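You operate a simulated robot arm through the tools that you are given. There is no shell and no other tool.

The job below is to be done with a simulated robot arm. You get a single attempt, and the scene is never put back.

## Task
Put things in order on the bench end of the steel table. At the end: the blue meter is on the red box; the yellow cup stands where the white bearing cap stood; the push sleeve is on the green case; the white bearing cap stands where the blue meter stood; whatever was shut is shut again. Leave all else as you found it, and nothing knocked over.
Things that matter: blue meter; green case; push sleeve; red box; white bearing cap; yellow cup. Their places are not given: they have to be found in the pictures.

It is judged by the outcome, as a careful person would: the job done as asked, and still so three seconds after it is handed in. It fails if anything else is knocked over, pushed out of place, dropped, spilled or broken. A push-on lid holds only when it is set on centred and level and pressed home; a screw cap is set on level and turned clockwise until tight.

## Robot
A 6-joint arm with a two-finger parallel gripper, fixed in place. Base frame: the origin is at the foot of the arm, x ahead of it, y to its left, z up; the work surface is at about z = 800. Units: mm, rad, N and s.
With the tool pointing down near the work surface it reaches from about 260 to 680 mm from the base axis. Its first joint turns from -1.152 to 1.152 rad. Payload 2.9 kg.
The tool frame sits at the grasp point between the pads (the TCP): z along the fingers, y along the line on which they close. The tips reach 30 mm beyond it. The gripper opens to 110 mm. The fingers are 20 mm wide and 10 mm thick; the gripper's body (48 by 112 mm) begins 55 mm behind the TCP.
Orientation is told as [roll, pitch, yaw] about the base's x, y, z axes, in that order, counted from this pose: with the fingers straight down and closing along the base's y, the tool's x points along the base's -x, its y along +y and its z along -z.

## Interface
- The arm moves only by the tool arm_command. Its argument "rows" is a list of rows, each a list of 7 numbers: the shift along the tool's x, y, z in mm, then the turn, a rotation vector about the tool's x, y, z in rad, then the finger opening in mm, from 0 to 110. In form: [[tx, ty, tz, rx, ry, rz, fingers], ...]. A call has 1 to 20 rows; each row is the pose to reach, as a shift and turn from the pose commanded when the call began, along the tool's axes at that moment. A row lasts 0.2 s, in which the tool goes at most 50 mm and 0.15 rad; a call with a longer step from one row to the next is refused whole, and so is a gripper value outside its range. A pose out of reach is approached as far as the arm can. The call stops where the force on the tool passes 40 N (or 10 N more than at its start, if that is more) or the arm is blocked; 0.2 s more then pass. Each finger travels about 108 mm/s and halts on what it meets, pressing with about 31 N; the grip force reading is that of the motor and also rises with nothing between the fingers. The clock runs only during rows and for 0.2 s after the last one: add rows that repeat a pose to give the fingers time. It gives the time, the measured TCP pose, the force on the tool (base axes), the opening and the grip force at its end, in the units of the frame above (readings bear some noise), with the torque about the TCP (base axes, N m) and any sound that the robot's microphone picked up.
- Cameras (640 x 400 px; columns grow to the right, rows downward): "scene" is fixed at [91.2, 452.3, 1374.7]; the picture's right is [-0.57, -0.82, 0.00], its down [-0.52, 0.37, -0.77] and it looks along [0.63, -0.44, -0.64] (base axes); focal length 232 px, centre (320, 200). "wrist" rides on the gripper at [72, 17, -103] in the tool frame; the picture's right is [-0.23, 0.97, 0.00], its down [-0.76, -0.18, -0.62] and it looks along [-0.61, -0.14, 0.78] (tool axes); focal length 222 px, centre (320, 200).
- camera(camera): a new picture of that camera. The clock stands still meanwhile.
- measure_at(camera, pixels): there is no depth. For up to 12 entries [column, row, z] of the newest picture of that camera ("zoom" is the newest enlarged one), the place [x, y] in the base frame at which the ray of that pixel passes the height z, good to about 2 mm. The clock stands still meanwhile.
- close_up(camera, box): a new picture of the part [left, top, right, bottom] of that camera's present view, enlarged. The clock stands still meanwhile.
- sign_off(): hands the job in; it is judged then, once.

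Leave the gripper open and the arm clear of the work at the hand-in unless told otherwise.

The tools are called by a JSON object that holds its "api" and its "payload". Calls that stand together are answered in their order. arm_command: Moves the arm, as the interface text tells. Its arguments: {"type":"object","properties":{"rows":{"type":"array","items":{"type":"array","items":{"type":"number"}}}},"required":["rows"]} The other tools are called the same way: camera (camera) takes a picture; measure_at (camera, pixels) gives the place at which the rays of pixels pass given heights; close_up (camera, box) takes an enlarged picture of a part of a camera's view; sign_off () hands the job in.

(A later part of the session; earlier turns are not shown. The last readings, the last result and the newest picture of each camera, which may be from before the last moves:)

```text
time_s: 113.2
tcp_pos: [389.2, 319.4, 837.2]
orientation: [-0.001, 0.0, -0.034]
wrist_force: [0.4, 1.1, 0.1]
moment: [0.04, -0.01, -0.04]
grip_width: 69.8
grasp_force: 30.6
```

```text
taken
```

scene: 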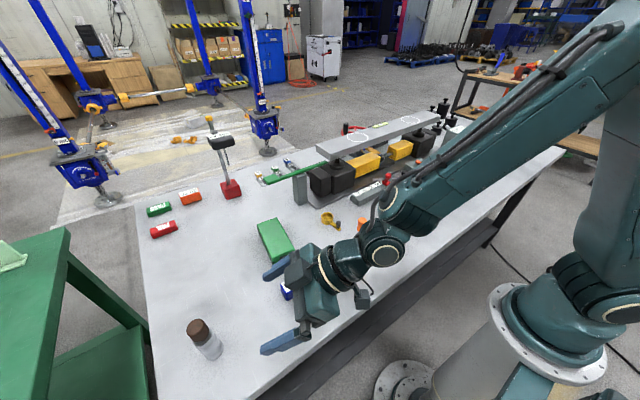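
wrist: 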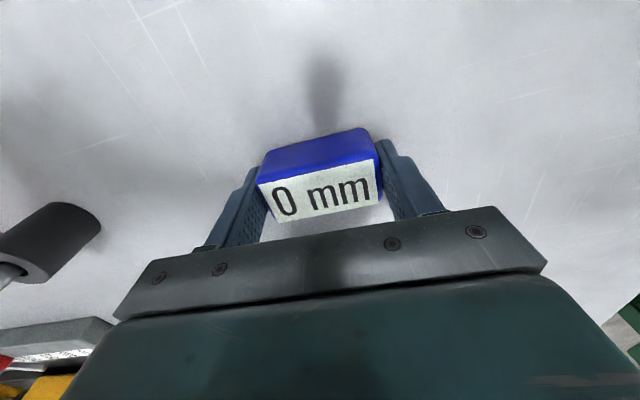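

Gripped (69.8 mm). I lift straight up 185 mm so the load clears the orange tool (top z 933), then travel toward the red box.

{"api": "arm_command", "payload": {"rows": [[0, 0, -10, 0, 0, 0, 52], [0, 0, -50, 0, 0, 0, 52], [0, 0, -95, 0, 0, 0, 52], [0, 0, -140, 0, 0, 0, 52], [0, 0, -185, 0, 0, 0, 52], [0, 0, -185, 0, 0, 0, 52]]}}

{"api": "arm_command", "payload": {"rows": [[1, -42, 0, 0, 0, -0.02, 52], [2, -85, 0, 0, 0, -0.04, 52], [3, -127, 0, 0, 0, -0.06, 52], [4, -170, 0, 0, 0, -0.08, 52], [5, -212, 0, 0, 0, -0.1, 52], [6, -255, 0, 0, 0, -0.12, 52], [7, -298, 0, 0, 0, -0.133, 52], [7.4, -340.4, 0, 0, 0, -0.133, 52], [7.4, -340.4, 0, 0, 0, -0.133, 52]]}}

{"api": "camera", "payload": {"camera": "wrist"}}

{"api": "camera", "payload": {"camera": "scene"}}

```text
time_s: 114.6
tcp_pos: [387.5, 319.2, 1022.4]
orientation: [-0.001, -0.001, -0.032]
wrist_force: [-0.4, -0.2, -1.2]
moment: [0.02, 0.0, -0.01]
grip_width: 52.1
grasp_force: 0.0
```

```text
time_s: 116.6
tcp_pos: [368.7, -19.1, 1022.0]
orientation: [0.0, -0.001, 0.101]
wrist_force: [-0.7, 0.0, -0.5]
moment: [0.01, 0.02, -0.01]
grip_width: 52.0
grasp_force: 0.1
```

```text
taken
```

wrist: 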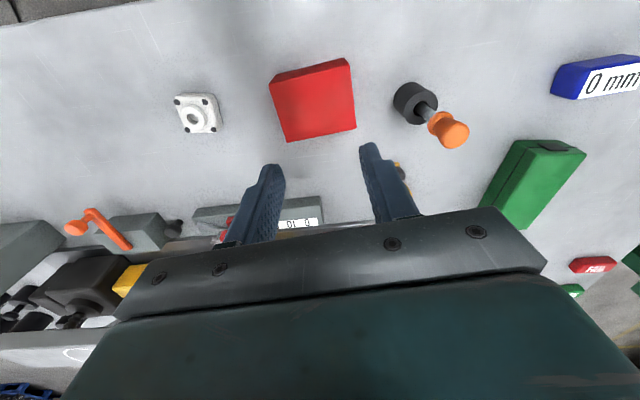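

```text
taken
```

scene: 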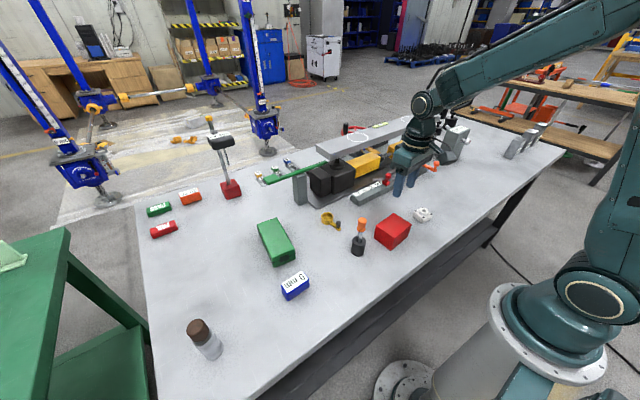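

The fingers came up empty (52 mm): the meter slipped out at the start of the lift. I check where it is now.

{"api": "close_up", "payload": {"camera": "scene", "box": [270, 262, 318, 305]}}

{"api": "measure_at", "payload": {"camera": "zoom", "pixels": [[262, 360, 800], [462, 240, 800]]}}

```text
9.30 times, centred on (294, 284) of scene
```

zoom: 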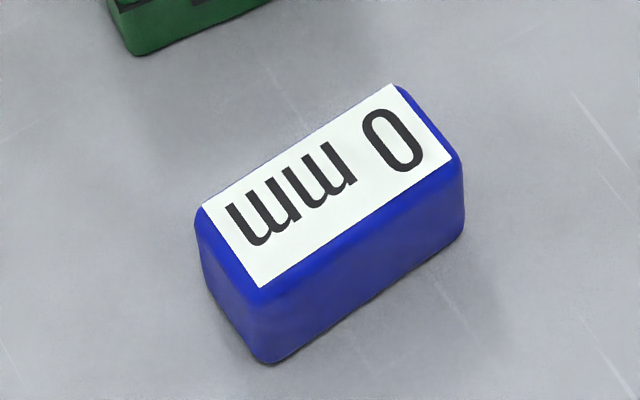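

```text
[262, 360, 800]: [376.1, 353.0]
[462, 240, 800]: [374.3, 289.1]
```

The meter still sits within 2 mm of its place. I will grip it across its narrow 32 mm side instead, where the flat long faces give a better hold. I go back over it with the tool turned to yaw ≈ 1.54.

{"api": "arm_command", "payload": {"rows": [[-5.5, 33.5, 0, 0, 0, -0.144, 80], [-11, 67, 0, 0, 0, -0.288, 110], [-16.5, 100.5, 0, 0, 0, -0.432, 110], [-22, 134, 0, 0, 0, -0.576, 110], [-27.5, 167.5, 0, 0, 0, -0.72, 110], [-33, 201, 0, 0, 0, -0.864, 110], [-38.5, 234.5, 0, 0, 0, -1.008, 110], [-44, 268, 0, 0, 0, -1.152, 110], [-49.5, 301.5, 0, 0, 0, -1.296, 110], [-55, 335, 0, 0, 0, -1.44, 110], [-55, 335, 40, 0, 0, -1.44, 100], [-55, 335, 80, 0, 0, -1.44, 90], [-55, 335, 120, 0, 0, -1.44, 80], [-55, 335, 140, 0, 0, -1.44, 80], [-55, 335, 140, 0, 0, -1.44, 80]]}}

{"api": "camera", "payload": {"camera": "wrist"}}

{"api": "close_up", "payload": {"camera": "wrist", "box": [240, 80, 400, 210]}}

```text
time_s: 119.8
tcp_pos: [391.7, 318.0, 882.6]
orientation: [0.001, 0.0, 1.541]
wrist_force: [0.1, -0.6, 0.0]
moment: [-0.01, -0.01, 0.01]
grip_width: 79.9
grasp_force: 0.1
```

```text
taken
```

wrist: 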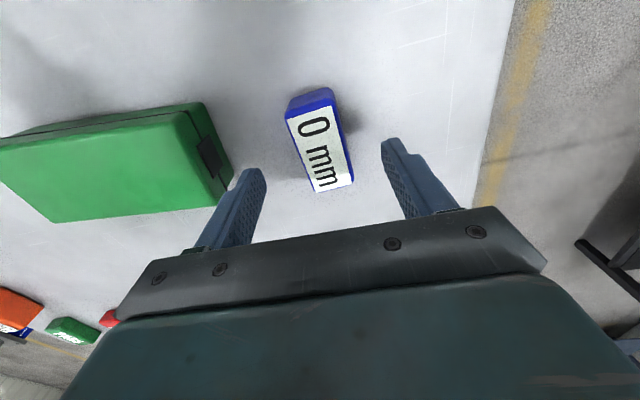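

```text
3.08 times, centred on (320, 145) of wrist
```

zoom: 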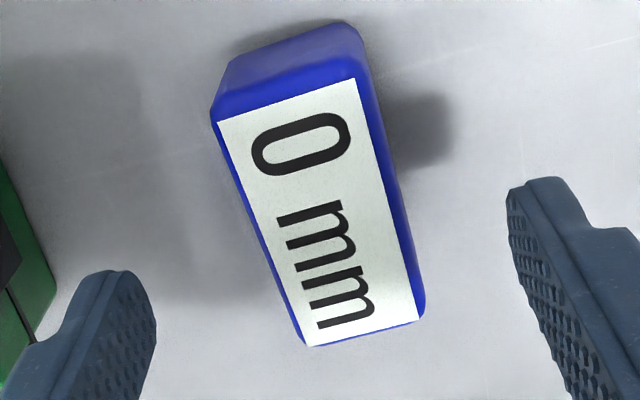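

I measure the meter's top corners from this view to align.

{"api": "measure_at", "payload": {"camera": "zoom", "pixels": [[213, 115, 839], [367, 70, 839], [303, 346, 839], [426, 312, 839], [260, 230, 839], [397, 190, 839], [232, 60, 800], [355, 25, 800]]}}

```text
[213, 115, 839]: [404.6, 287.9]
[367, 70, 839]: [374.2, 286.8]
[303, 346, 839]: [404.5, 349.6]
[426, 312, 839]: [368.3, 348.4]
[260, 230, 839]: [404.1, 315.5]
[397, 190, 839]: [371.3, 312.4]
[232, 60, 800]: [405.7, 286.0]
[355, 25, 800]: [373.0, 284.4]
```

Meter spans x 371–404.5, y 287–350, centre (388,318.5). I shift 3.5 mm, turn 0.06 rad and descend, then close across the narrow side.

{"api": "arm_command", "payload": {"rows": [[0, 3.5, 20, 0, 0, -0.06, 80], [0, 3.5, 47, 0, 0, -0.06, 80], [0, 3.5, 47.5, 0, 0, -0.06, 60], [0, 3.5, 47.5, 0, 0, -0.06, 45], [0, 3.5, 47.5, 0, 0, -0.06, 25], [0, 3.5, 47.5, 0, 0, -0.06, 20], [0, 3.5, 47.5, 0, 0, -0.06, 20]]}}

{"api": "arm_command", "payload": {"rows": [[0, 0, -1, 0, 0, 0, 20], [0, 0, -2, 0, 0, 0, 20], [0, 0, -3, 0, 0, 0, 20], [0, 0, -4, 0, 0, 0, 20], [0, 0, -5, 0, 0, 0, 20]]}}

{"api": "camera", "payload": {"camera": "wrist"}}

```text
time_s: 121.4
tcp_pos: [388.6, 320.1, 833.7]
orientation: [0.002, 0.0, 1.602]
wrist_force: [0.2, 0.3, -0.1]
moment: [0.0, 0.0, 0.01]
grip_width: 35.8
grasp_force: 30.9
```

```text
time_s: 122.6
tcp_pos: [387.9, 320.2, 838.6]
orientation: [0.0, 0.001, 1.6]
wrist_force: [-0.1, -0.2, -2.1]
moment: [0.01, 0.01, -0.03]
grip_width: 35.8
grasp_force: 31.4
```

```text
taken
```

wrist: 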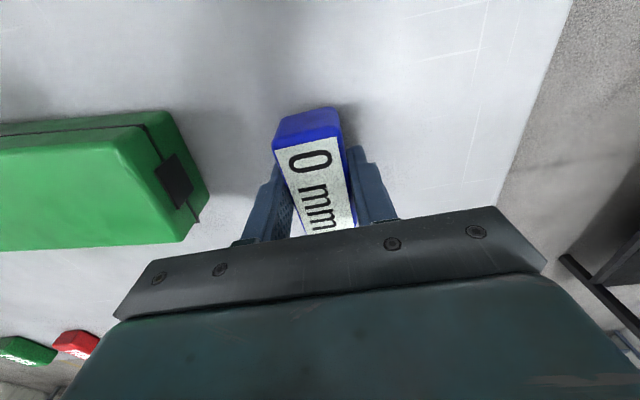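

It holds now (weight about 2 N). I lift it smoothly to z ≈ 1020.

{"api": "arm_command", "payload": {"rows": [[0, 0, -15, 0, 0, 0, 20], [0, 0, -35, 0, 0, 0, 20], [0, 0, -60, 0, 0, 0, 20], [0, 0, -90, 0, 0, 0, 20], [0, 0, -120, 0, 0, 0, 20], [0, 0, -150, 0, 0, 0, 20], [0, 0, -175, 0, 0, 0, 20], [0, 0, -183, 0, 0, 0, 20], [0, 0, -183, 0, 0, 0, 20]]}}

{"api": "camera", "payload": {"camera": "wrist"}}

```text
time_s: 124.6
tcp_pos: [388.4, 320.5, 1023.0]
orientation: [-0.001, 0.002, 1.601]
wrist_force: [-0.8, 0.2, -1.6]
moment: [-0.01, -0.02, 0.01]
grip_width: 35.8
grasp_force: 30.9
```

```text
taken
```

wrist: 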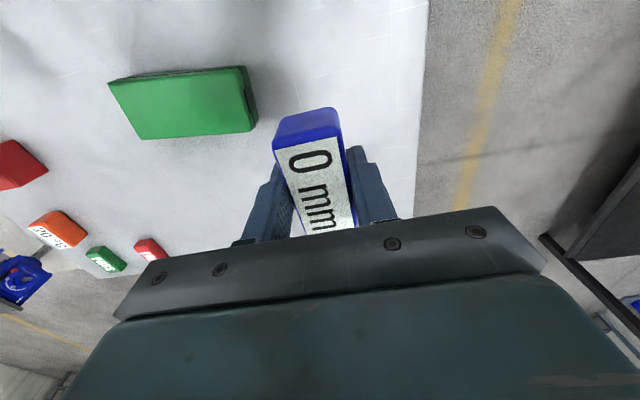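

Holding well at z = 1023. I carry it over the red box (370.6,−20), turning 0.065 rad to match the box.

{"api": "arm_command", "payload": {"rows": [[30, 2.5, 0, 0, 0, -0.008, 20], [70, 6, 0, 0, 0, -0.016, 20], [112, 9, 0, 0, 0, -0.025, 20], [155, 13, 0, 0, 0, -0.033, 20], [198, 16, 0, 0, 0, -0.041, 20], [240, 20, 0, 0, 0, -0.05, 20], [280, 23, 0, 0, 0, -0.058, 20], [315, 26, 0, 0, 0, -0.065, 20], [340, 28, 0, 0, 0, -0.065, 20], [340, 28, 0, 0, 0, -0.065, 20]]}}

{"api": "camera", "payload": {"camera": "wrist"}}

{"api": "close_up", "payload": {"camera": "scene", "box": [340, 150, 460, 265]}}

```text
time_s: 126.8
tcp_pos: [370.3, -19.9, 1022.3]
orientation: [0.0, 0.002, 1.665]
wrist_force: [-0.1, -0.2, -1.4]
moment: [0.02, 0.02, 0.01]
grip_width: 35.9
grasp_force: 31.7
```

```text
taken
```

wrist: 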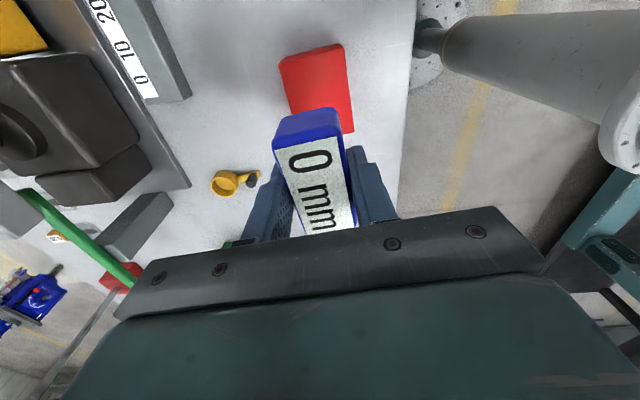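

```text
3.48 times, centred on (400, 208) of scene
```

zoom: 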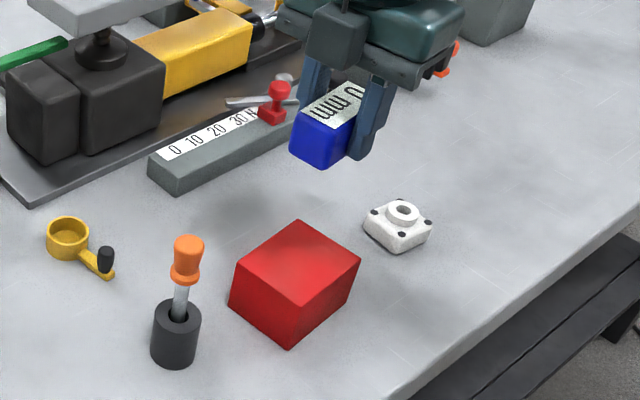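

I enlarge the wrist view of the box to verify its position under the load.

{"api": "close_up", "payload": {"camera": "wrist", "box": [260, 30, 380, 150]}}

```text
3.33 times, centred on (320, 90) of wrist
```

zoom: 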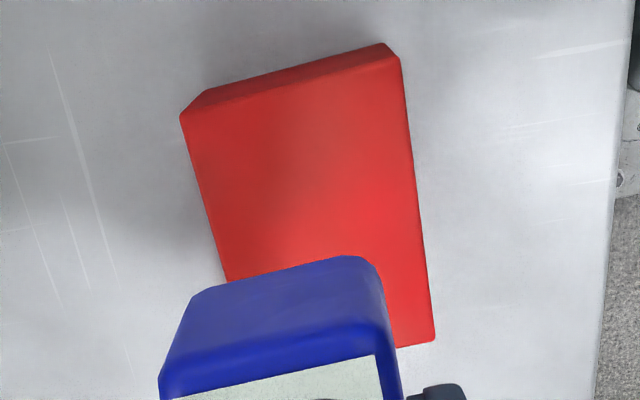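

{"api": "measure_at", "payload": {"camera": "zoom", "pixels": [[181, 117, 859], [399, 58, 859], [436, 342, 859], [228, 280, 859], [205, 92, 800], [386, 44, 800]]}}

```text
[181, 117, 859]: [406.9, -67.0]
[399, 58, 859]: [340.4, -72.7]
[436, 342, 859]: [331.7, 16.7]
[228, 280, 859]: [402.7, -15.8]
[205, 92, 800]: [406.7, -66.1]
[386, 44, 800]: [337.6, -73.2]
```

Box centre by both cameras ≈ (370,−23); top 67 × 90 mm. I shift 1.5 mm and lower 122 mm toward its top.

{"api": "arm_command", "payload": {"rows": [[1.5, 0, 25, 0, 0, 0, 20], [1.5, 0, 55, 0, 0, 0, 20], [1.5, 0, 85, 0, 0, 0, 20], [1.5, 0, 108, 0, 0, 0, 20], [1.5, 0, 118, 0, 0, 0, 20], [1.5, 0, 122, 0, 0, 0, 20], [1.5, 0, 122, 0, 0, 0, 20]]}}

{"api": "close_up", "payload": {"camera": "scene", "box": [350, 190, 440, 265]}}

{"api": "camera", "payload": {"camera": "wrist"}}

```text
time_s: 128.4
tcp_pos: [371.9, -23.2, 900.4]
orientation: [-0.001, 0.001, 1.666]
wrist_force: [0.9, -0.9, -3.1]
moment: [-0.04, -0.03, -0.02]
grip_width: 35.4
grasp_force: 30.5
```

```text
5.33 times, centred on (395, 228) of scene
```

zoom: 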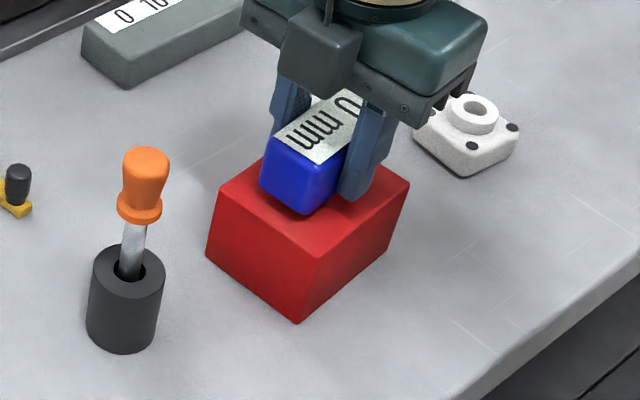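

```text
taken
```

wrist: 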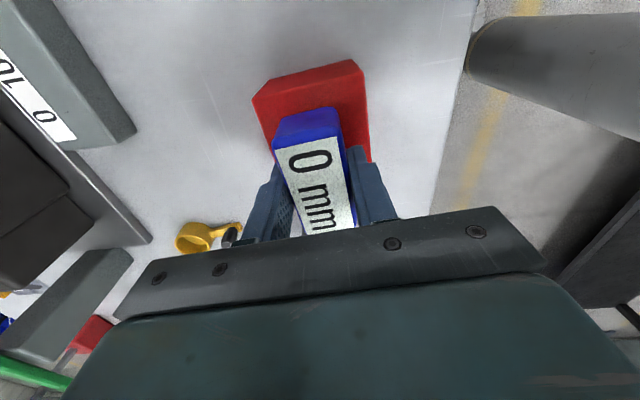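

The meter hovers a few mm above the box. I lower in small steps until contact.

{"api": "arm_command", "payload": {"rows": [[0, 0, 1.5, 0, 0, 0, 20], [0, 0, 3, 0, 0, 0, 20], [0, 0, 4, 0, 0, 0, 20], [0, 0, 5, 0, 0, 0, 20]]}}

{"api": "arm_command", "payload": {"rows": [[0, 0, 0.7, 0, 0, 0, 20], [0, 0, 1.4, 0, 0, 0, 20]]}}

```text
time_s: 129.4
tcp_pos: [371.0, -23.4, 896.1]
orientation: [0.001, 0.0, 1.667]
wrist_force: [0.8, 0.3, -2.6]
moment: [-0.02, 0.0, -0.05]
grip_width: 35.7
grasp_force: 31.3
```

```text
time_s: 130.0
tcp_pos: [370.5, -23.6, 894.5]
orientation: [-0.002, 0.002, 1.664]
wrist_force: [-0.4, -0.5, -2.3]
moment: [-0.01, -0.04, -0.02]
grip_width: 35.8
grasp_force: 30.9
```

Still free; one more millimetre at a time.

{"api": "arm_command", "payload": {"rows": [[0, 0, 0.7, 0, 0, 0, 20], [0, 0, 1.4, 0, 0, 0, 20]]}}

{"api": "arm_command", "payload": {"rows": [[0, 0, 0.7, 0, 0, 0, 20], [0, 0, 1.2, 0, 0, 0, 20]]}}

```text
time_s: 130.6
tcp_pos: [369.9, -23.2, 893.9]
orientation: [-0.002, 0.0, 1.665]
wrist_force: [-7.0, -1.8, 24.6]
moment: [0.06, 0.35, 0.03]
grip_width: 35.3
grasp_force: 30.7
```

```text
time_s: 131.2
tcp_pos: [371.3, -23.3, 892.5]
orientation: [-0.001, -0.001, 1.665]
wrist_force: [-8.2, -2.1, 35.7]
moment: [-0.07, 0.31, -0.09]
grip_width: 35.6
grasp_force: 30.3
```

Contact, a bit too firm; I back off 2 mm to unload and then open gently.

{"api": "arm_command", "payload": {"rows": [[0, 0, -1, 0, 0, 0, 20], [0, 0, -2, 0, 0, 0, 20], [0, 0, -2, 0, 0, 0, 20]]}}

{"api": "arm_command", "payload": {"rows": [[0, 0, 0, 0, 0, 0, 36.5], [0, 0, 0, 0, 0, 0, 38], [0, 0, 0, 0, 0, 0, 42], [0, 0, 0, 0, 0, 0, 55], [0, 0, 0, 0, 0, 0, 60]]}}

{"api": "close_up", "payload": {"camera": "scene", "box": [350, 190, 440, 265]}}

{"api": "camera", "payload": {"camera": "wrist"}}

```text
time_s: 132.0
tcp_pos: [368.3, -22.2, 893.3]
orientation: [0.002, -0.002, 1.667]
wrist_force: [0.1, 0.5, -1.3]
moment: [0.0, -0.01, 0.01]
grip_width: 36.0
grasp_force: 30.7
```

```text
time_s: 133.2
tcp_pos: [369.4, -22.9, 893.9]
orientation: [0.001, -0.001, 1.667]
wrist_force: [1.1, 0.2, -1.0]
moment: [0.01, -0.01, 0.01]
grip_width: 59.8
grasp_force: 0.0
```

```text
5.33 times, centred on (395, 228) of scene
```

zoom: 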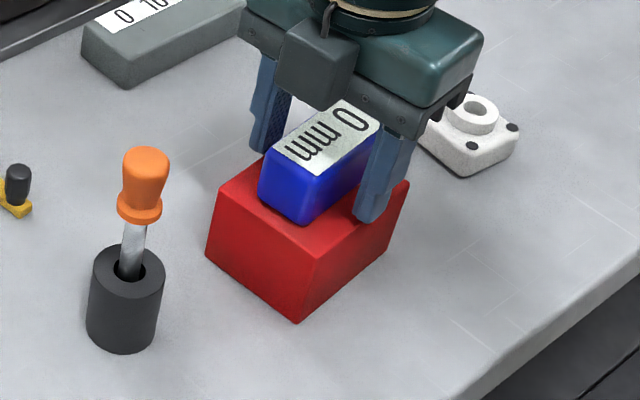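

```text
taken
```

wrist: 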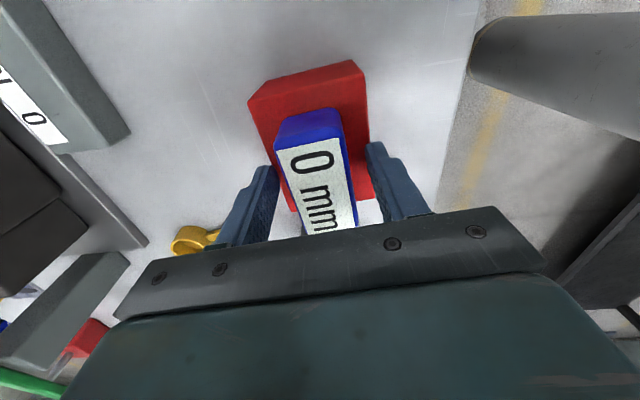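

The meter stands centred on the red box. I rise 130 mm and go over to view the white bearing cap near (366,−187), turning back to yaw 0.

{"api": "arm_command", "payload": {"rows": [[0, 0, -10, 0, 0, 0, 70], [0, 0, -50, 0, 0, 0, 110], [0, 0, -95, 0, 0, 0, 110], [0, 0, -130, 0, 0, 0, 110], [13, 5, -130, 0, 0, 0.14, 110], [26, 9, -130, 0, 0, 0.28, 110], [39, 14, -130, 0, 0, 0.42, 110], [52, 18, -130, 0, 0, 0.56, 110], [65, 23, -130, 0, 0, 0.7, 110], [78, 28, -130, 0, 0, 0.84, 110], [91, 32, -130, 0, 0, 0.98, 110], [104, 37, -130, 0, 0, 1.12, 110], [117, 41, -130, 0, 0, 1.26, 110], [130, 46, -130, 0, 0, 1.4, 110], [143, 51, -130, 0, 0, 1.54, 110], [155, 55, -130, 0, 0, 1.667, 110], [155, 55, -130, 0, 0, 1.667, 110]]}}

{"api": "camera", "payload": {"camera": "wrist"}}

{"api": "camera", "payload": {"camera": "scene"}}

```text
time_s: 136.8
tcp_pos: [330.5, -181.6, 1023.8]
orientation: [0.0, -0.001, -0.003]
wrist_force: [0.1, -0.7, 0.0]
moment: [-0.04, 0.0, -0.01]
grip_width: 110.1
grasp_force: 0.2
```

```text
taken
```

wrist: 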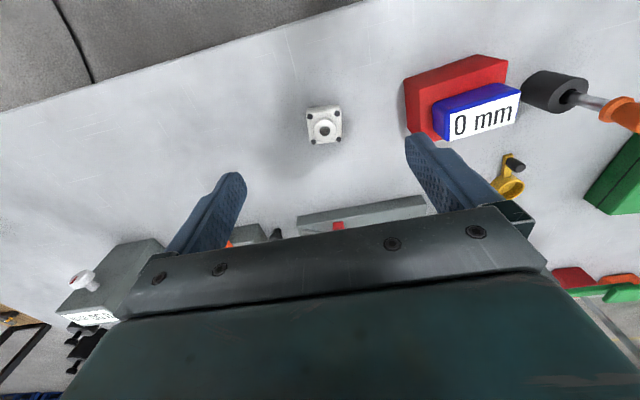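

```text
taken
```

scene: 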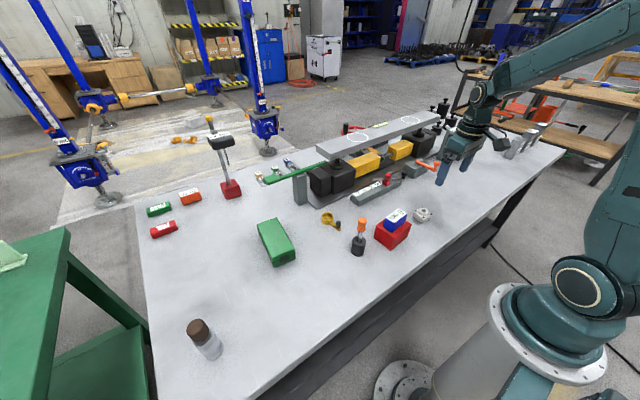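

The meter sits on the red box. Now the bearing cap is at (324,125) in the wrist view; I enlarge both views.

{"api": "close_up", "payload": {"camera": "wrist", "box": [290, 95, 360, 150]}}

{"api": "close_up", "payload": {"camera": "scene", "box": [405, 198, 440, 228]}}

```text
7.27 times, centred on (325, 122) of wrist
```

zoom: 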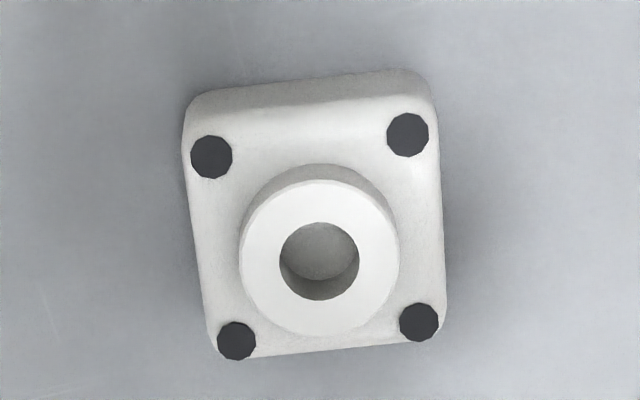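

```text
13.33 times, centred on (422, 213) of scene
```

zoom: 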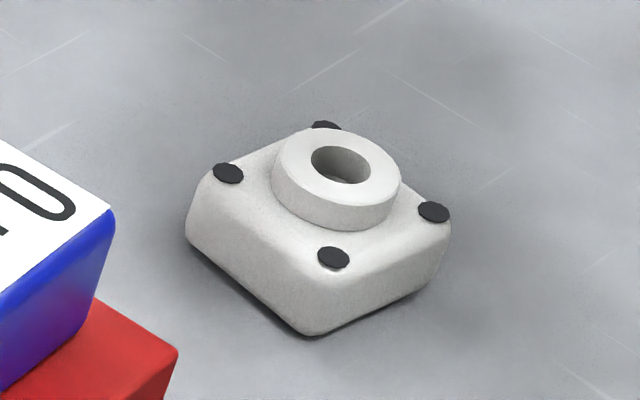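

I measure the screws (plate top) and base edges.

{"api": "measure_at", "payload": {"camera": "wrist", "pixels": [[310.0, 116.1, 820], [337.1, 113.1, 820], [338.6, 138.8, 820], [313.4, 141.4, 820], [324, 129.5, 835], [307.5, 108, 800], [337, 105, 800], [306, 114, 810], [341.5, 118, 810]]}}

{"api": "measure_at", "payload": {"camera": "zoom", "pixels": [[228, 173, 820], [433, 212, 820], [334, 257, 820], [325, 128, 820], [317, 335, 800], [188, 240, 805], [447, 255, 805], [340, 165, 832], [336, 170, 840]]}}

```text
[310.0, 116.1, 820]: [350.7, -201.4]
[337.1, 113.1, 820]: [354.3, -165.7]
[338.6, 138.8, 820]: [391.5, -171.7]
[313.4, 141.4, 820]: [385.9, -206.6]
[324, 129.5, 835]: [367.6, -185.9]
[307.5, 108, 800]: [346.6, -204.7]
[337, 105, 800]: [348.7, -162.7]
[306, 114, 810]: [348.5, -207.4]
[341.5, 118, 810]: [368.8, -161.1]
```

```text
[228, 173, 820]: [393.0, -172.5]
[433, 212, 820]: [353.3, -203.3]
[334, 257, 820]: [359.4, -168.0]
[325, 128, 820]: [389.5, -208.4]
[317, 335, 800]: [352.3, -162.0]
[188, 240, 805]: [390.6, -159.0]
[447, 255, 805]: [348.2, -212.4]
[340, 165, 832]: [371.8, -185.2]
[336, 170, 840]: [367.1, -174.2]
```

Bearing cap centre (370.5,−186), about 48 mm square, yaw ≈ −0.14, plate top ≈ 821, boss top ≈ 832. I go above it to z ≈ 870.

{"api": "arm_command", "payload": {"rows": [[-13, -1.5, 30, 0, 0, 0.045, 110], [-27, -3, 65, 0, 0, 0.09, 110], [-40, -4.6, 100, 0, 0, 0.137, 110], [-40, -4.6, 140, 0, 0, 0.137, 100], [-40, -4.6, 154, 0, 0, 0.137, 90], [-40, -4.6, 154, 0, 0, 0.137, 80]]}}

{"api": "camera", "payload": {"camera": "wrist"}}

{"api": "close_up", "payload": {"camera": "wrist", "box": [260, 110, 380, 200]}}

```text
time_s: 138.2
tcp_pos: [371.5, -187.8, 868.0]
orientation: [0.001, 0.0, -0.136]
wrist_force: [-0.5, -0.1, -0.5]
moment: [-0.03, -0.01, 0.03]
grip_width: 80.0
grasp_force: 0.1
```

```text
taken
```

wrist: 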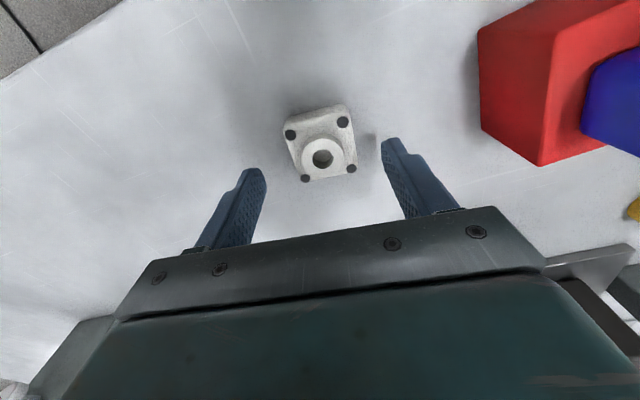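

```text
4.44 times, centred on (320, 155) of wrist
```

zoom: 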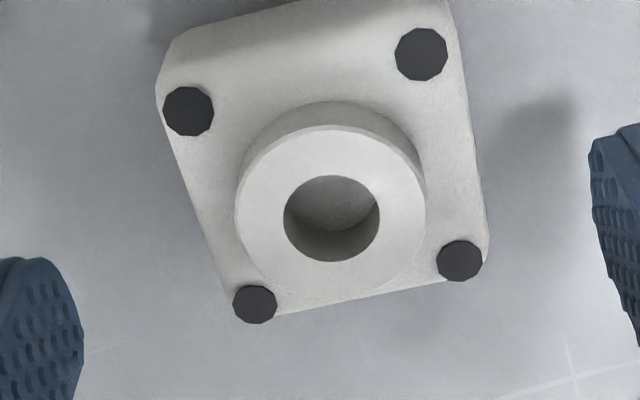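

{"api": "measure_at", "payload": {"camera": "zoom", "pixels": [[188, 111, 821], [421, 54, 821], [459, 261, 821], [255, 303, 821], [331, 218, 832], [188, 111, 826], [421, 54, 826], [459, 261, 826], [255, 303, 826]]}}

```text
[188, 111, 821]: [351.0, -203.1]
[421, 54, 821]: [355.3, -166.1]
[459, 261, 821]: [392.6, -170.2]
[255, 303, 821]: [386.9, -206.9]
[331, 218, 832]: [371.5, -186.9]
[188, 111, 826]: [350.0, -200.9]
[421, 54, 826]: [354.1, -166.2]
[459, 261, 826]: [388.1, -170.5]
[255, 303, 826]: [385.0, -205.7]
```

Centre (371.3,−186.4): aligned. I descend 35 mm and close on the plate, then lift slowly 5 mm to check the hold.

{"api": "arm_command", "payload": {"rows": [[0, 0.8, 18, 0, 0, 0, 80], [0, 0.8, 35, 0, 0, 0, 80], [0, 0.8, 35, 0, 0, 0, 60], [0, 0.8, 35, 0, 0, 0, 45], [0, 0.8, 35, 0, 0, 0, 35], [0, 0.8, 35, 0, 0, 0, 35], [0, 0.8, 35, 0, 0, 0, 35]]}}

{"api": "arm_command", "payload": {"rows": [[0, 0, -1, 0, 0, 0, 35], [0, 0, -2, 0, 0, 0, 35], [0, 0, -3, 0, 0, 0, 35], [0, 0, -4, 0, 0, 0, 35], [0, 0, -5, 0, 0, 0, 35]]}}

{"api": "camera", "payload": {"camera": "wrist"}}

```text
time_s: 139.8
tcp_pos: [371.1, -188.1, 834.6]
orientation: [0.0, -0.002, -0.138]
wrist_force: [1.2, 0.1, -1.0]
moment: [0.05, -0.12, 0.03]
grip_width: 47.7
grasp_force: 30.9
```

```text
time_s: 141.0
tcp_pos: [371.2, -187.7, 838.9]
orientation: [0.0, -0.001, -0.137]
wrist_force: [-0.7, 0.9, -3.4]
moment: [0.01, 0.03, -0.01]
grip_width: 47.5
grasp_force: 31.1
```

```text
taken
```

wrist: 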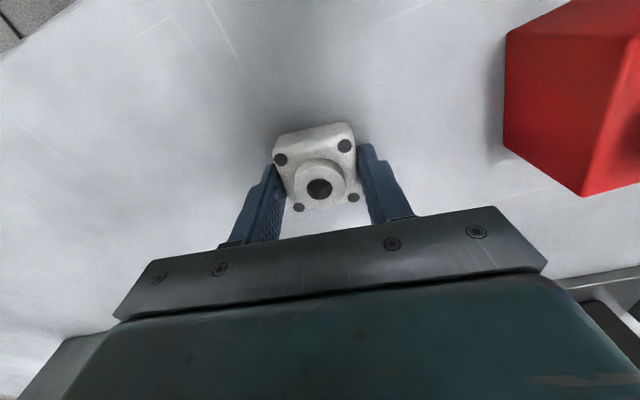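

Held firmly (3.4 N). I lift to z ≈ 1040 in moderate steps, then carry it toward the meter's old place (388.7,319.8).

{"api": "arm_command", "payload": {"rows": [[0, 0, -10, 0, 0, 0, 35], [0, 0, -25, 0, 0, 0, 35], [0, 0, -50, 0, 0, 0, 35], [0, 0, -75, 0, 0, 0, 35], [0, 0, -100, 0, 0, 0, 35], [0, 0, -125, 0, 0, 0, 35], [0, 0, -150, 0, 0, 0, 35], [0, 0, -175, 0, 0, 0, 35], [0, 0, -195, 0, 0, 0, 35], [0, 0, -202, 0, 0, 0, 35]]}}

{"api": "arm_command", "payload": {"rows": [[3, 25, 0, 0, 0, 0, 35], [7, 65, 0, 0, 0, 0, 35], [11, 107, 0, 0, 0, 0, 35], [15, 150, 0, 0, 0, 0, 35], [20, 193, 0, 0, 0, 0, 35], [24, 236, 0, 0, 0, 0, 35], [29, 279, 0, 0, 0, 0, 35], [33, 322, 0, 0, 0, 0, 35], [38, 365, 0, 0, 0, 0, 35], [42, 408, 0, 0, 0, 0, 35], [46, 448, 0, 0, 0, 0, 35], [50, 482, 0, 0, 0, 0, 35], [52, 505, 0, 0, 0, 0, 35], [52, 505, 0, 0, 0, 0, 35]]}}

{"api": "camera", "payload": {"camera": "wrist"}}

{"api": "camera", "payload": {"camera": "scene"}}

```text
time_s: 143.2
tcp_pos: [369.3, -186.0, 1040.7]
orientation: [0.0, 0.0, -0.138]
wrist_force: [0.3, -1.3, -3.5]
moment: [-0.02, 0.03, 0.02]
grip_width: 47.6
grasp_force: 30.9
```

```text
time_s: 146.2
tcp_pos: [390.3, 321.6, 1042.8]
orientation: [0.0, 0.001, -0.138]
wrist_force: [-0.2, 0.3, -4.1]
moment: [0.0, 0.02, 0.01]
grip_width: 47.6
grasp_force: 30.9
```

```text
taken
```

wrist: 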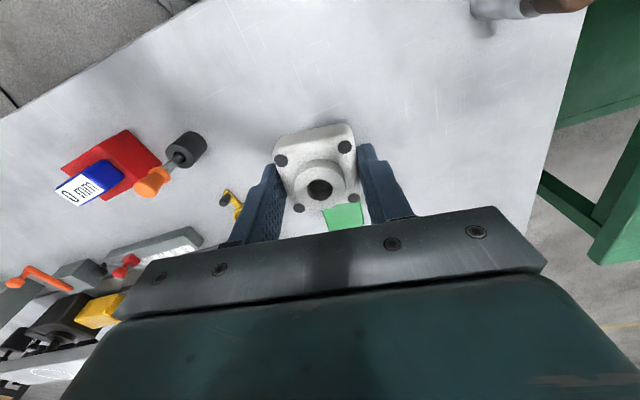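

```text
taken
```

scene: 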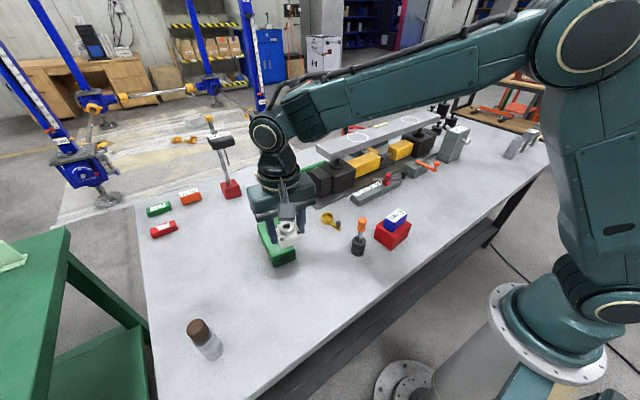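

Over the spot. I lower 195 mm with a small correction of (−1.2,−1.8) mm.

{"api": "arm_command", "payload": {"rows": [[1, -2, 30, 0, 0, 0, 35], [1, -2, 65, 0, 0, 0, 35], [1, -2, 100, 0, 0, 0, 35], [1, -2, 135, 0, 0, 0, 35], [1, -2, 165, 0, 0, 0, 35], [1, -2, 185, 0, 0, 0, 35], [1, -2, 195, 0, 0, 0, 35], [1, -2, 200, 0, 0, 0, 35], [1, -2, 200, 0, 0, 0, 35]]}}

{"api": "close_up", "payload": {"camera": "scene", "box": [250, 230, 340, 310]}}

```text
time_s: 148.2
tcp_pos: [387.0, 319.4, 841.6]
orientation: [0.0, 0.0, -0.136]
wrist_force: [0.3, -0.8, -3.6]
moment: [0.01, -0.02, 0.0]
grip_width: 47.5
grasp_force: 30.3
```

```text
5.00 times, centred on (295, 270) of scene
```

zoom: 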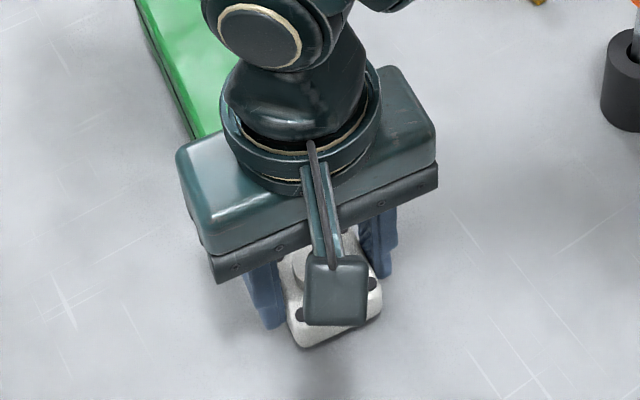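

Nearly down. I lower to contact in small steps.

{"api": "arm_command", "payload": {"rows": [[0, 0, 2, 0, 0, 0, 35], [0, 0, 4, 0, 0, 0, 35], [0, 0, 5.5, 0, 0, 0, 35], [0, 0, 6, 0, 0, 0, 35]]}}

{"api": "arm_command", "payload": {"rows": [[0, 0, 0.5, 0, 0, 0, 35], [0, 0, 1, 0, 0, 0, 35]]}}

```text
time_s: 149.2
tcp_pos: [388.0, 318.3, 836.2]
orientation: [0.002, 0.0, -0.138]
wrist_force: [-0.2, -0.5, -3.2]
moment: [0.01, -0.02, -0.01]
grip_width: 47.6
grasp_force: 30.6
```

```text
time_s: 149.8
tcp_pos: [387.5, 319.0, 834.5]
orientation: [-0.001, 0.0, -0.137]
wrist_force: [0.0, 0.3, -3.8]
moment: [-0.01, 0.02, 0.0]
grip_width: 47.6
grasp_force: 31.2
```

{"api": "arm_command", "payload": {"rows": [[0, 0, 0.5, 0, 0, 0, 35], [0, 0, 1, 0, 0, 0, 35]]}}

```text
time_s: 150.4
tcp_pos: [387.1, 320.1, 833.3]
orientation: [0.0, 0.0, -0.136]
wrist_force: [-2.2, -0.5, 1.4]
moment: [-0.06, -0.03, -0.03]
grip_width: 47.3
grasp_force: 30.6
```

Contact. I open gently and rise.

{"api": "arm_command", "payload": {"rows": [[0, 0, 0, 0, 0, 0, 48.5], [0, 0, 0, 0, 0, 0, 50], [0, 0, 0, 0, 0, 0, 60], [0, 0, 0, 0, 0, 0, 80], [0, 0, -10, 0, 0, 0, 80], [0, 0, -50, 0, 0, 0, 100], [0, 0, -95, 0, 0, 0, 110], [0, 0, -140, 0, 0, 0, 110], [0, 0, -170, 0, 0, 0, 110]]}}

{"api": "camera", "payload": {"camera": "wrist"}}

{"api": "close_up", "payload": {"camera": "scene", "box": [250, 230, 340, 310]}}

```text
time_s: 152.4
tcp_pos: [388.2, 318.5, 1004.7]
orientation: [0.001, 0.0, -0.138]
wrist_force: [-0.6, 0.5, -0.9]
moment: [0.02, 0.0, 0.02]
grip_width: 110.1
grasp_force: 0.1
```

```text
taken
```

wrist: 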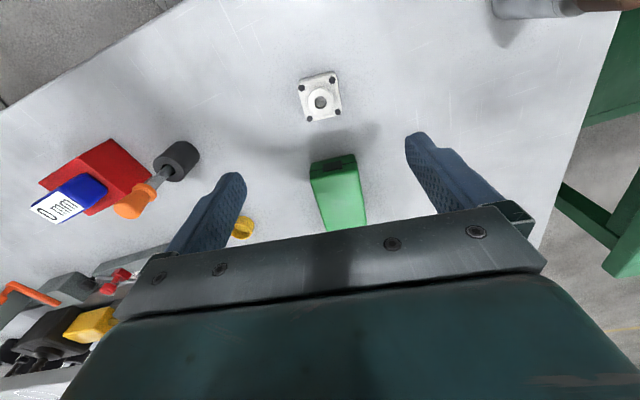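

```text
5.00 times, centred on (295, 270) of scene
```

zoom: 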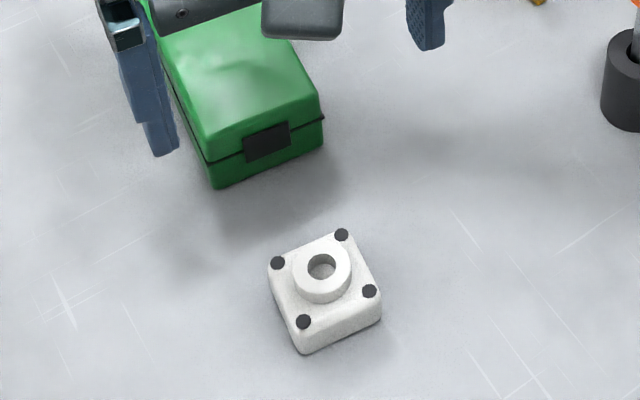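

Placed upright. I check its centre from the scene zoom.

{"api": "measure_at", "payload": {"camera": "zoom", "pixels": [[278, 263, 821], [342, 235, 821], [369, 291, 821], [303, 321, 821], [305, 352, 800]]}}

{"api": "measure_at", "payload": {"camera": "wrist", "pixels": [[301, 87, 821], [333, 79, 821], [338, 110, 821], [309, 118, 821]]}}

```text
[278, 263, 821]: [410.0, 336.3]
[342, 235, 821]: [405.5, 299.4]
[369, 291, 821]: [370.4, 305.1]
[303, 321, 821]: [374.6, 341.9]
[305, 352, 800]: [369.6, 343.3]
```

```text
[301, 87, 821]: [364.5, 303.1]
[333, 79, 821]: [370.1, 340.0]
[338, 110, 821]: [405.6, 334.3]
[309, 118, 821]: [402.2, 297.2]
```

The bearing cap stands at about (388,319.7), where the meter was. Next the yellow cup: I move to view it.

{"api": "arm_command", "payload": {"rows": [[-16, -40, 0, 0, 0, -0.03, 110], [-32, -80, 0, 0, 0, -0.06, 110], [-48, -120, 0, 0, 0, -0.09, 110], [-64, -160, 0, 0, 0, -0.12, 110], [-80, -199, 0, 0, 0, -0.138, 110], [-80, -199, 0, 0, 0, -0.138, 110]]}}

{"api": "camera", "payload": {"camera": "wrist"}}

{"api": "close_up", "payload": {"camera": "wrist", "box": [280, 90, 380, 200]}}

{"api": "close_up", "payload": {"camera": "scene", "box": [312, 200, 352, 240]}}

```text
time_s: 153.8
tcp_pos: [441.1, 110.0, 1005.8]
orientation: [-0.001, -0.001, -0.001]
wrist_force: [0.7, 0.0, 0.2]
moment: [-0.01, -0.01, -0.02]
grip_width: 109.8
grasp_force: 0.0
```

```text
taken
```

wrist: 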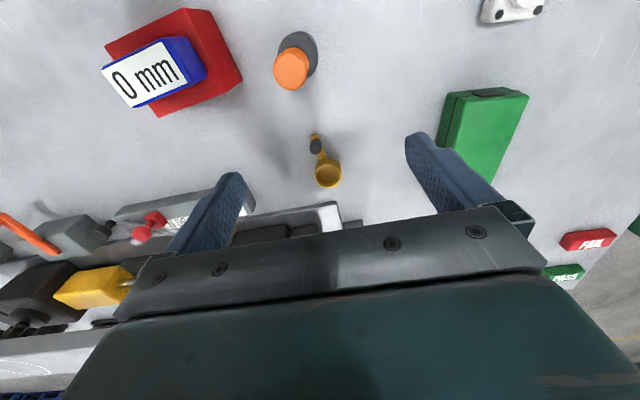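

```text
3.64 times, centred on (330, 145) of wrist
```

zoom: 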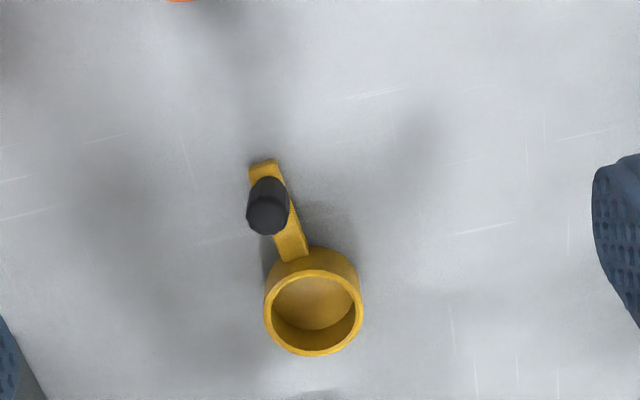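

```text
10.00 times, centred on (332, 220) of scene
```

zoom: 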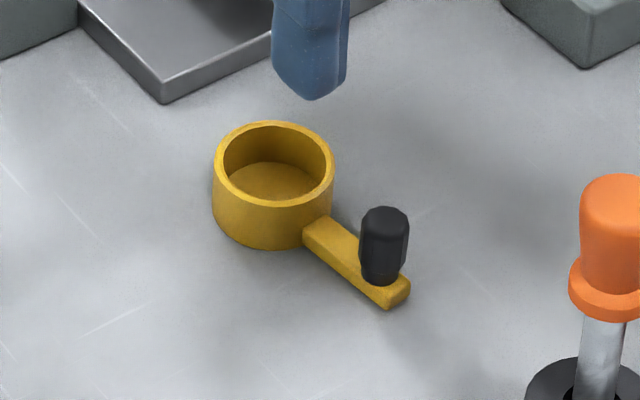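

I measure the cup rim, base, arm end and peg in both views.

{"api": "measure_at", "payload": {"camera": "zoom", "pixels": [[274, 158, 821], [274, 248, 800], [214, 190, 812], [332, 190, 812], [388, 302, 803], [385, 215, 832]]}}

{"api": "measure_at", "payload": {"camera": "wrist", "pixels": [[325.3, 176, 821], [312.3, 176, 821], [339, 176, 821], [325.5, 187, 821], [325.5, 164, 821], [310, 135, 803], [320, 155, 803], [325, 158, 800]]}}

```text
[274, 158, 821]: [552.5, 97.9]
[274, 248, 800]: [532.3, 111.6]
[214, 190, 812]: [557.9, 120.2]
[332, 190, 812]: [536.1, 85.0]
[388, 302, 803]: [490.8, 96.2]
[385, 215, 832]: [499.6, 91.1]
```

```text
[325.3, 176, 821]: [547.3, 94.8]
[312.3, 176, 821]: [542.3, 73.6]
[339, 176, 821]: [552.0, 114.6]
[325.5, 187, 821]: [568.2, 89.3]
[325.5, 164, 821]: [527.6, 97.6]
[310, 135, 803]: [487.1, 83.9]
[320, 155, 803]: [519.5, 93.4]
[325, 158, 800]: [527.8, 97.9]
```

Cup: about 41 mm across, centre (548,96), arm pointing back toward the robot to (488,90). I go above it with yaw 0.1 so the fingers close across, clear of the arm.

{"api": "arm_command", "payload": {"rows": [[-36, -5, 0, 0, 0, -0.03, 110], [-72, -10, 15, 0, 0, -0.06, 100], [-107, -14, 45, 0, 0, -0.1, 90], [-107, -14, 90, 0, 0, -0.1, 80], [-107, -14, 125, 0, 0, -0.1, 80], [-107, -14, 125, 0, 0, -0.1, 80]]}}

{"api": "camera", "payload": {"camera": "wrist"}}

{"api": "close_up", "payload": {"camera": "wrist", "box": [250, 60, 390, 210]}}

{"api": "close_up", "payload": {"camera": "scene", "box": [290, 150, 390, 250]}}

```text
time_s: 155.2
tcp_pos: [546.4, 96.9, 880.4]
orientation: [0.0, 0.0, 0.099]
wrist_force: [-0.7, -0.5, -0.5]
moment: [0.02, 0.0, -0.02]
grip_width: 79.8
grasp_force: 0.0
```

```text
taken
```

wrist: 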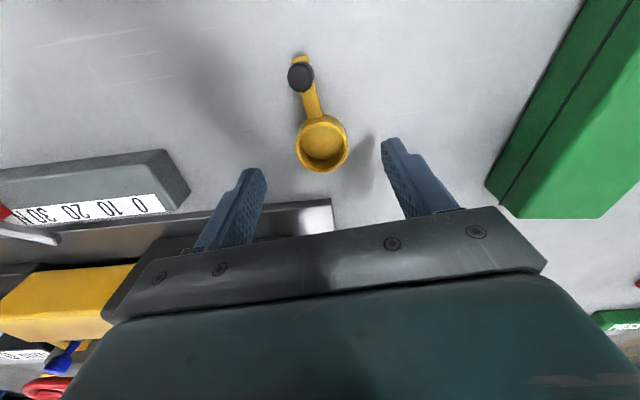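

```text
2.67 times, centred on (320, 135) of wrist
```

zoom: 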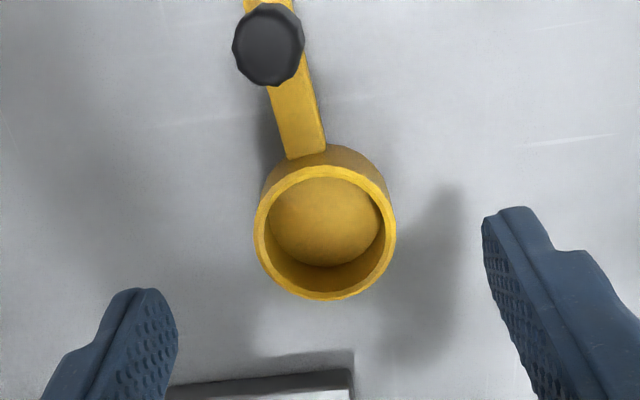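

```text
4.00 times, centred on (340, 200) of scene
```

zoom: 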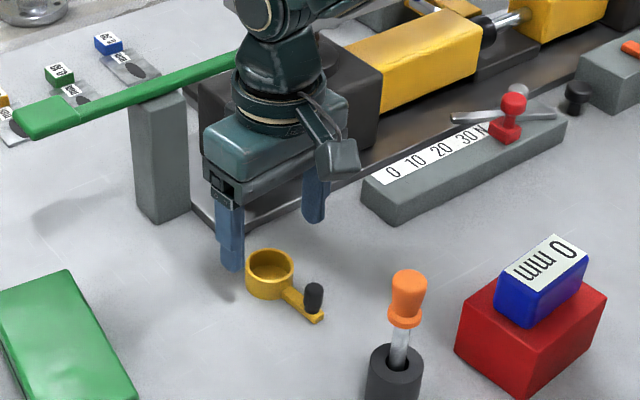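

{"api": "measure_at", "payload": {"camera": "wrist", "pixels": [[322, 147, 822], [296, 146, 822], [348, 143, 822], [322, 172.5, 822], [322, 121.5, 822], [322, 147, 828], [300, 58, 803]]}}

```text
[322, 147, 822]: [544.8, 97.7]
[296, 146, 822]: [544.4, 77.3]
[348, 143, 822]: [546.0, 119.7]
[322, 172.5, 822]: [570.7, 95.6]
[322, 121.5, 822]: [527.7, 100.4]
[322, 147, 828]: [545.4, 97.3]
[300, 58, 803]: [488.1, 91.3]
```

Cup centre (548.5,98.3). I shift about 2 mm and descend 47 mm, close, and lift 5 mm slowly.

{"api": "arm_command", "payload": {"rows": [[-2, 1.1, 22, 0, 0, 0, 80], [-2, 1.1, 47, 0, 0, 0, 80], [-2, 1.1, 47, 0, 0, 0, 60], [-2, 1.1, 47, 0, 0, 0, 42], [-2, 1.1, 47, 0, 0, 0, 28], [-2, 1.1, 47, 0, 0, 0, 28], [-2, 1.1, 47, 0, 0, 0, 28]]}}

{"api": "arm_command", "payload": {"rows": [[0, 0, -1, 0, 0, 0, 28], [0, 0, -2, 0, 0, 0, 28], [0, 0, -3, 0, 0, 0, 28], [0, 0, -4, 0, 0, 0, 28], [0, 0, -5, 0, 0, 0, 28]]}}

{"api": "camera", "payload": {"camera": "wrist"}}

{"api": "close_up", "payload": {"camera": "scene", "box": [300, 185, 360, 245]}}

```text
time_s: 156.8
tcp_pos: [548.0, 98.4, 832.3]
orientation: [0.0, 0.0, 0.099]
wrist_force: [0.0, -0.8, 0.8]
moment: [-0.02, -0.02, -0.02]
grip_width: 41.3
grasp_force: 31.7
```

```text
time_s: 158.0
tcp_pos: [548.0, 100.0, 838.3]
orientation: [0.0, -0.001, 0.098]
wrist_force: [0.4, -0.3, -0.4]
moment: [0.01, 0.03, 0.01]
grip_width: 41.1
grasp_force: 30.2
```

```text
taken
```

wrist: 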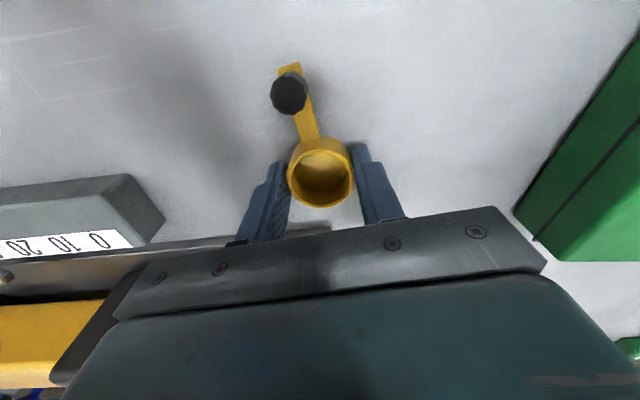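

```text
6.67 times, centred on (330, 215) of scene
```

zoom: 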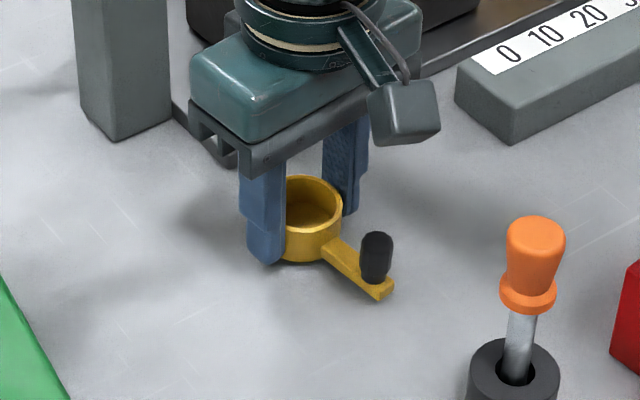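

The cup is held level (light, 0.4 N). I lift to z ≈ 1040 and carry it to the bearing cap's old place (cup centre to about (376,−187)).

{"api": "arm_command", "payload": {"rows": [[0, 0, -10, 0, 0, 0, 28], [0, 0, -25, 0, 0, 0, 28], [0, 0, -50, 0, 0, 0, 28], [0, 0, -75, 0, 0, 0, 28], [0, 0, -100, 0, 0, 0, 28], [0, 0, -125, 0, 0, 0, 28], [0, 0, -150, 0, 0, 0, 28], [0, 0, -175, 0, 0, 0, 28], [0, 0, -195, 0, 0, 0, 28], [0, 0, -200, 0, 0, 0, 28]]}}

{"api": "arm_command", "payload": {"rows": [[15, -20, 0, 0, 0, 0, 28], [40, -54, 0, 0, 0, 0, 28], [66, -89, 0, 0, 0, 0, 28], [92, -124, 0, 0, 0, 0, 28], [118, -159, 0, 0, 0, 0, 28], [144, -194, 0, 0, 0, 0, 28], [170, -229, 0, 0, 0, 0, 28], [188, -254, 0, 0, 0, 0, 28], [198, -267.6, 0, 0, 0, 0, 28], [198, -267.6, 0, 0, 0, 0, 28]]}}

{"api": "camera", "payload": {"camera": "wrist"}}

{"api": "camera", "payload": {"camera": "scene"}}

```text
time_s: 160.2
tcp_pos: [548.0, 99.1, 1038.0]
orientation: [0.0, -0.002, 0.1]
wrist_force: [-0.1, -0.3, -1.2]
moment: [-0.02, -0.02, -0.01]
grip_width: 41.3
grasp_force: 31.1
```

```text
time_s: 162.4
tcp_pos: [377.8, -187.3, 1037.9]
orientation: [0.0, 0.0, 0.099]
wrist_force: [0.4, 0.1, -1.8]
moment: [0.0, 0.01, 0.0]
grip_width: 41.3
grasp_force: 31.8
```

```text
taken
```

wrist: 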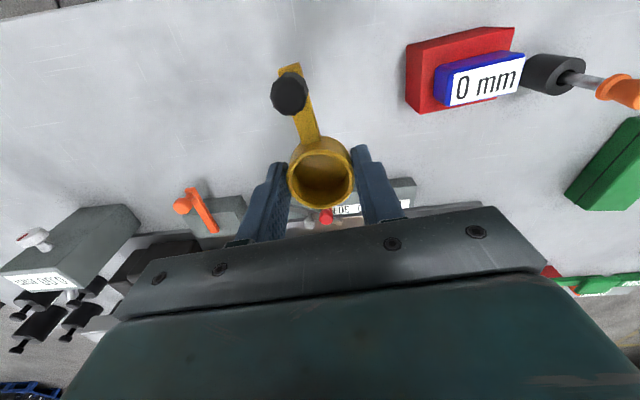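

```text
taken
```

scene: 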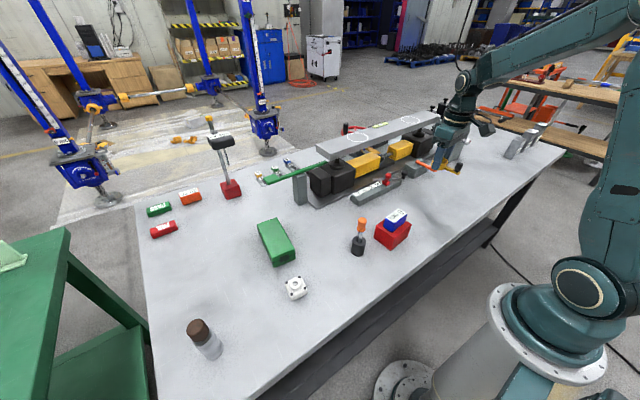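

Over the spot. I lower 198 mm.

{"api": "arm_command", "payload": {"rows": [[0, 0, 30, 0, 0, 0, 28], [0, 0, 65, 0, 0, 0, 28], [0, 0, 100, 0, 0, 0, 28], [0, 0, 135, 0, 0, 0, 28], [0, 0, 165, 0, 0, 0, 28], [0, 0, 185, 0, 0, 0, 28], [0, 0, 195, 0, 0, 0, 28], [0, 0, 199, 0, 0, 0, 28], [0, 0, 199, 0, 0, 0, 28]]}}

{"api": "arm_command", "payload": {"rows": [[0, 0, 1.5, 0, 0, 0, 28], [0, 0, 3, 0, 0, 0, 28], [0, 0, 4, 0, 0, 0, 28]]}}

{"api": "close_up", "payload": {"camera": "scene", "box": [390, 170, 460, 240]}}

```text
time_s: 164.4
tcp_pos: [377.5, -187.4, 837.9]
orientation: [0.001, 0.0, 0.1]
wrist_force: [0.2, 0.5, -0.4]
moment: [-0.02, -0.03, 0.02]
grip_width: 41.2
grasp_force: 30.7
```

```text
time_s: 165.2
tcp_pos: [377.6, -187.5, 833.7]
orientation: [-0.001, 0.0, 0.1]
wrist_force: [0.3, -0.1, -0.6]
moment: [-0.02, 0.02, -0.01]
grip_width: 41.2
grasp_force: 30.3
```

```text
5.71 times, centred on (425, 205) of scene
```

zoom: 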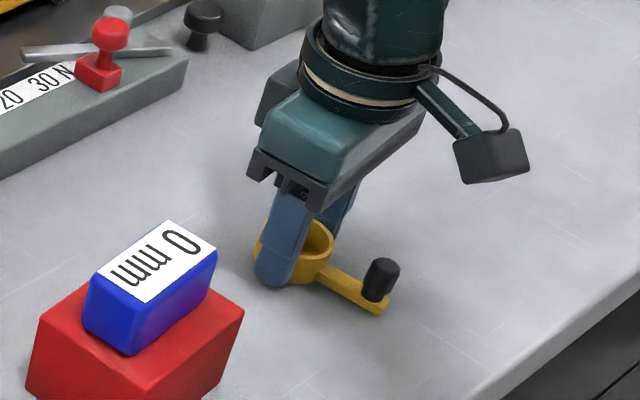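

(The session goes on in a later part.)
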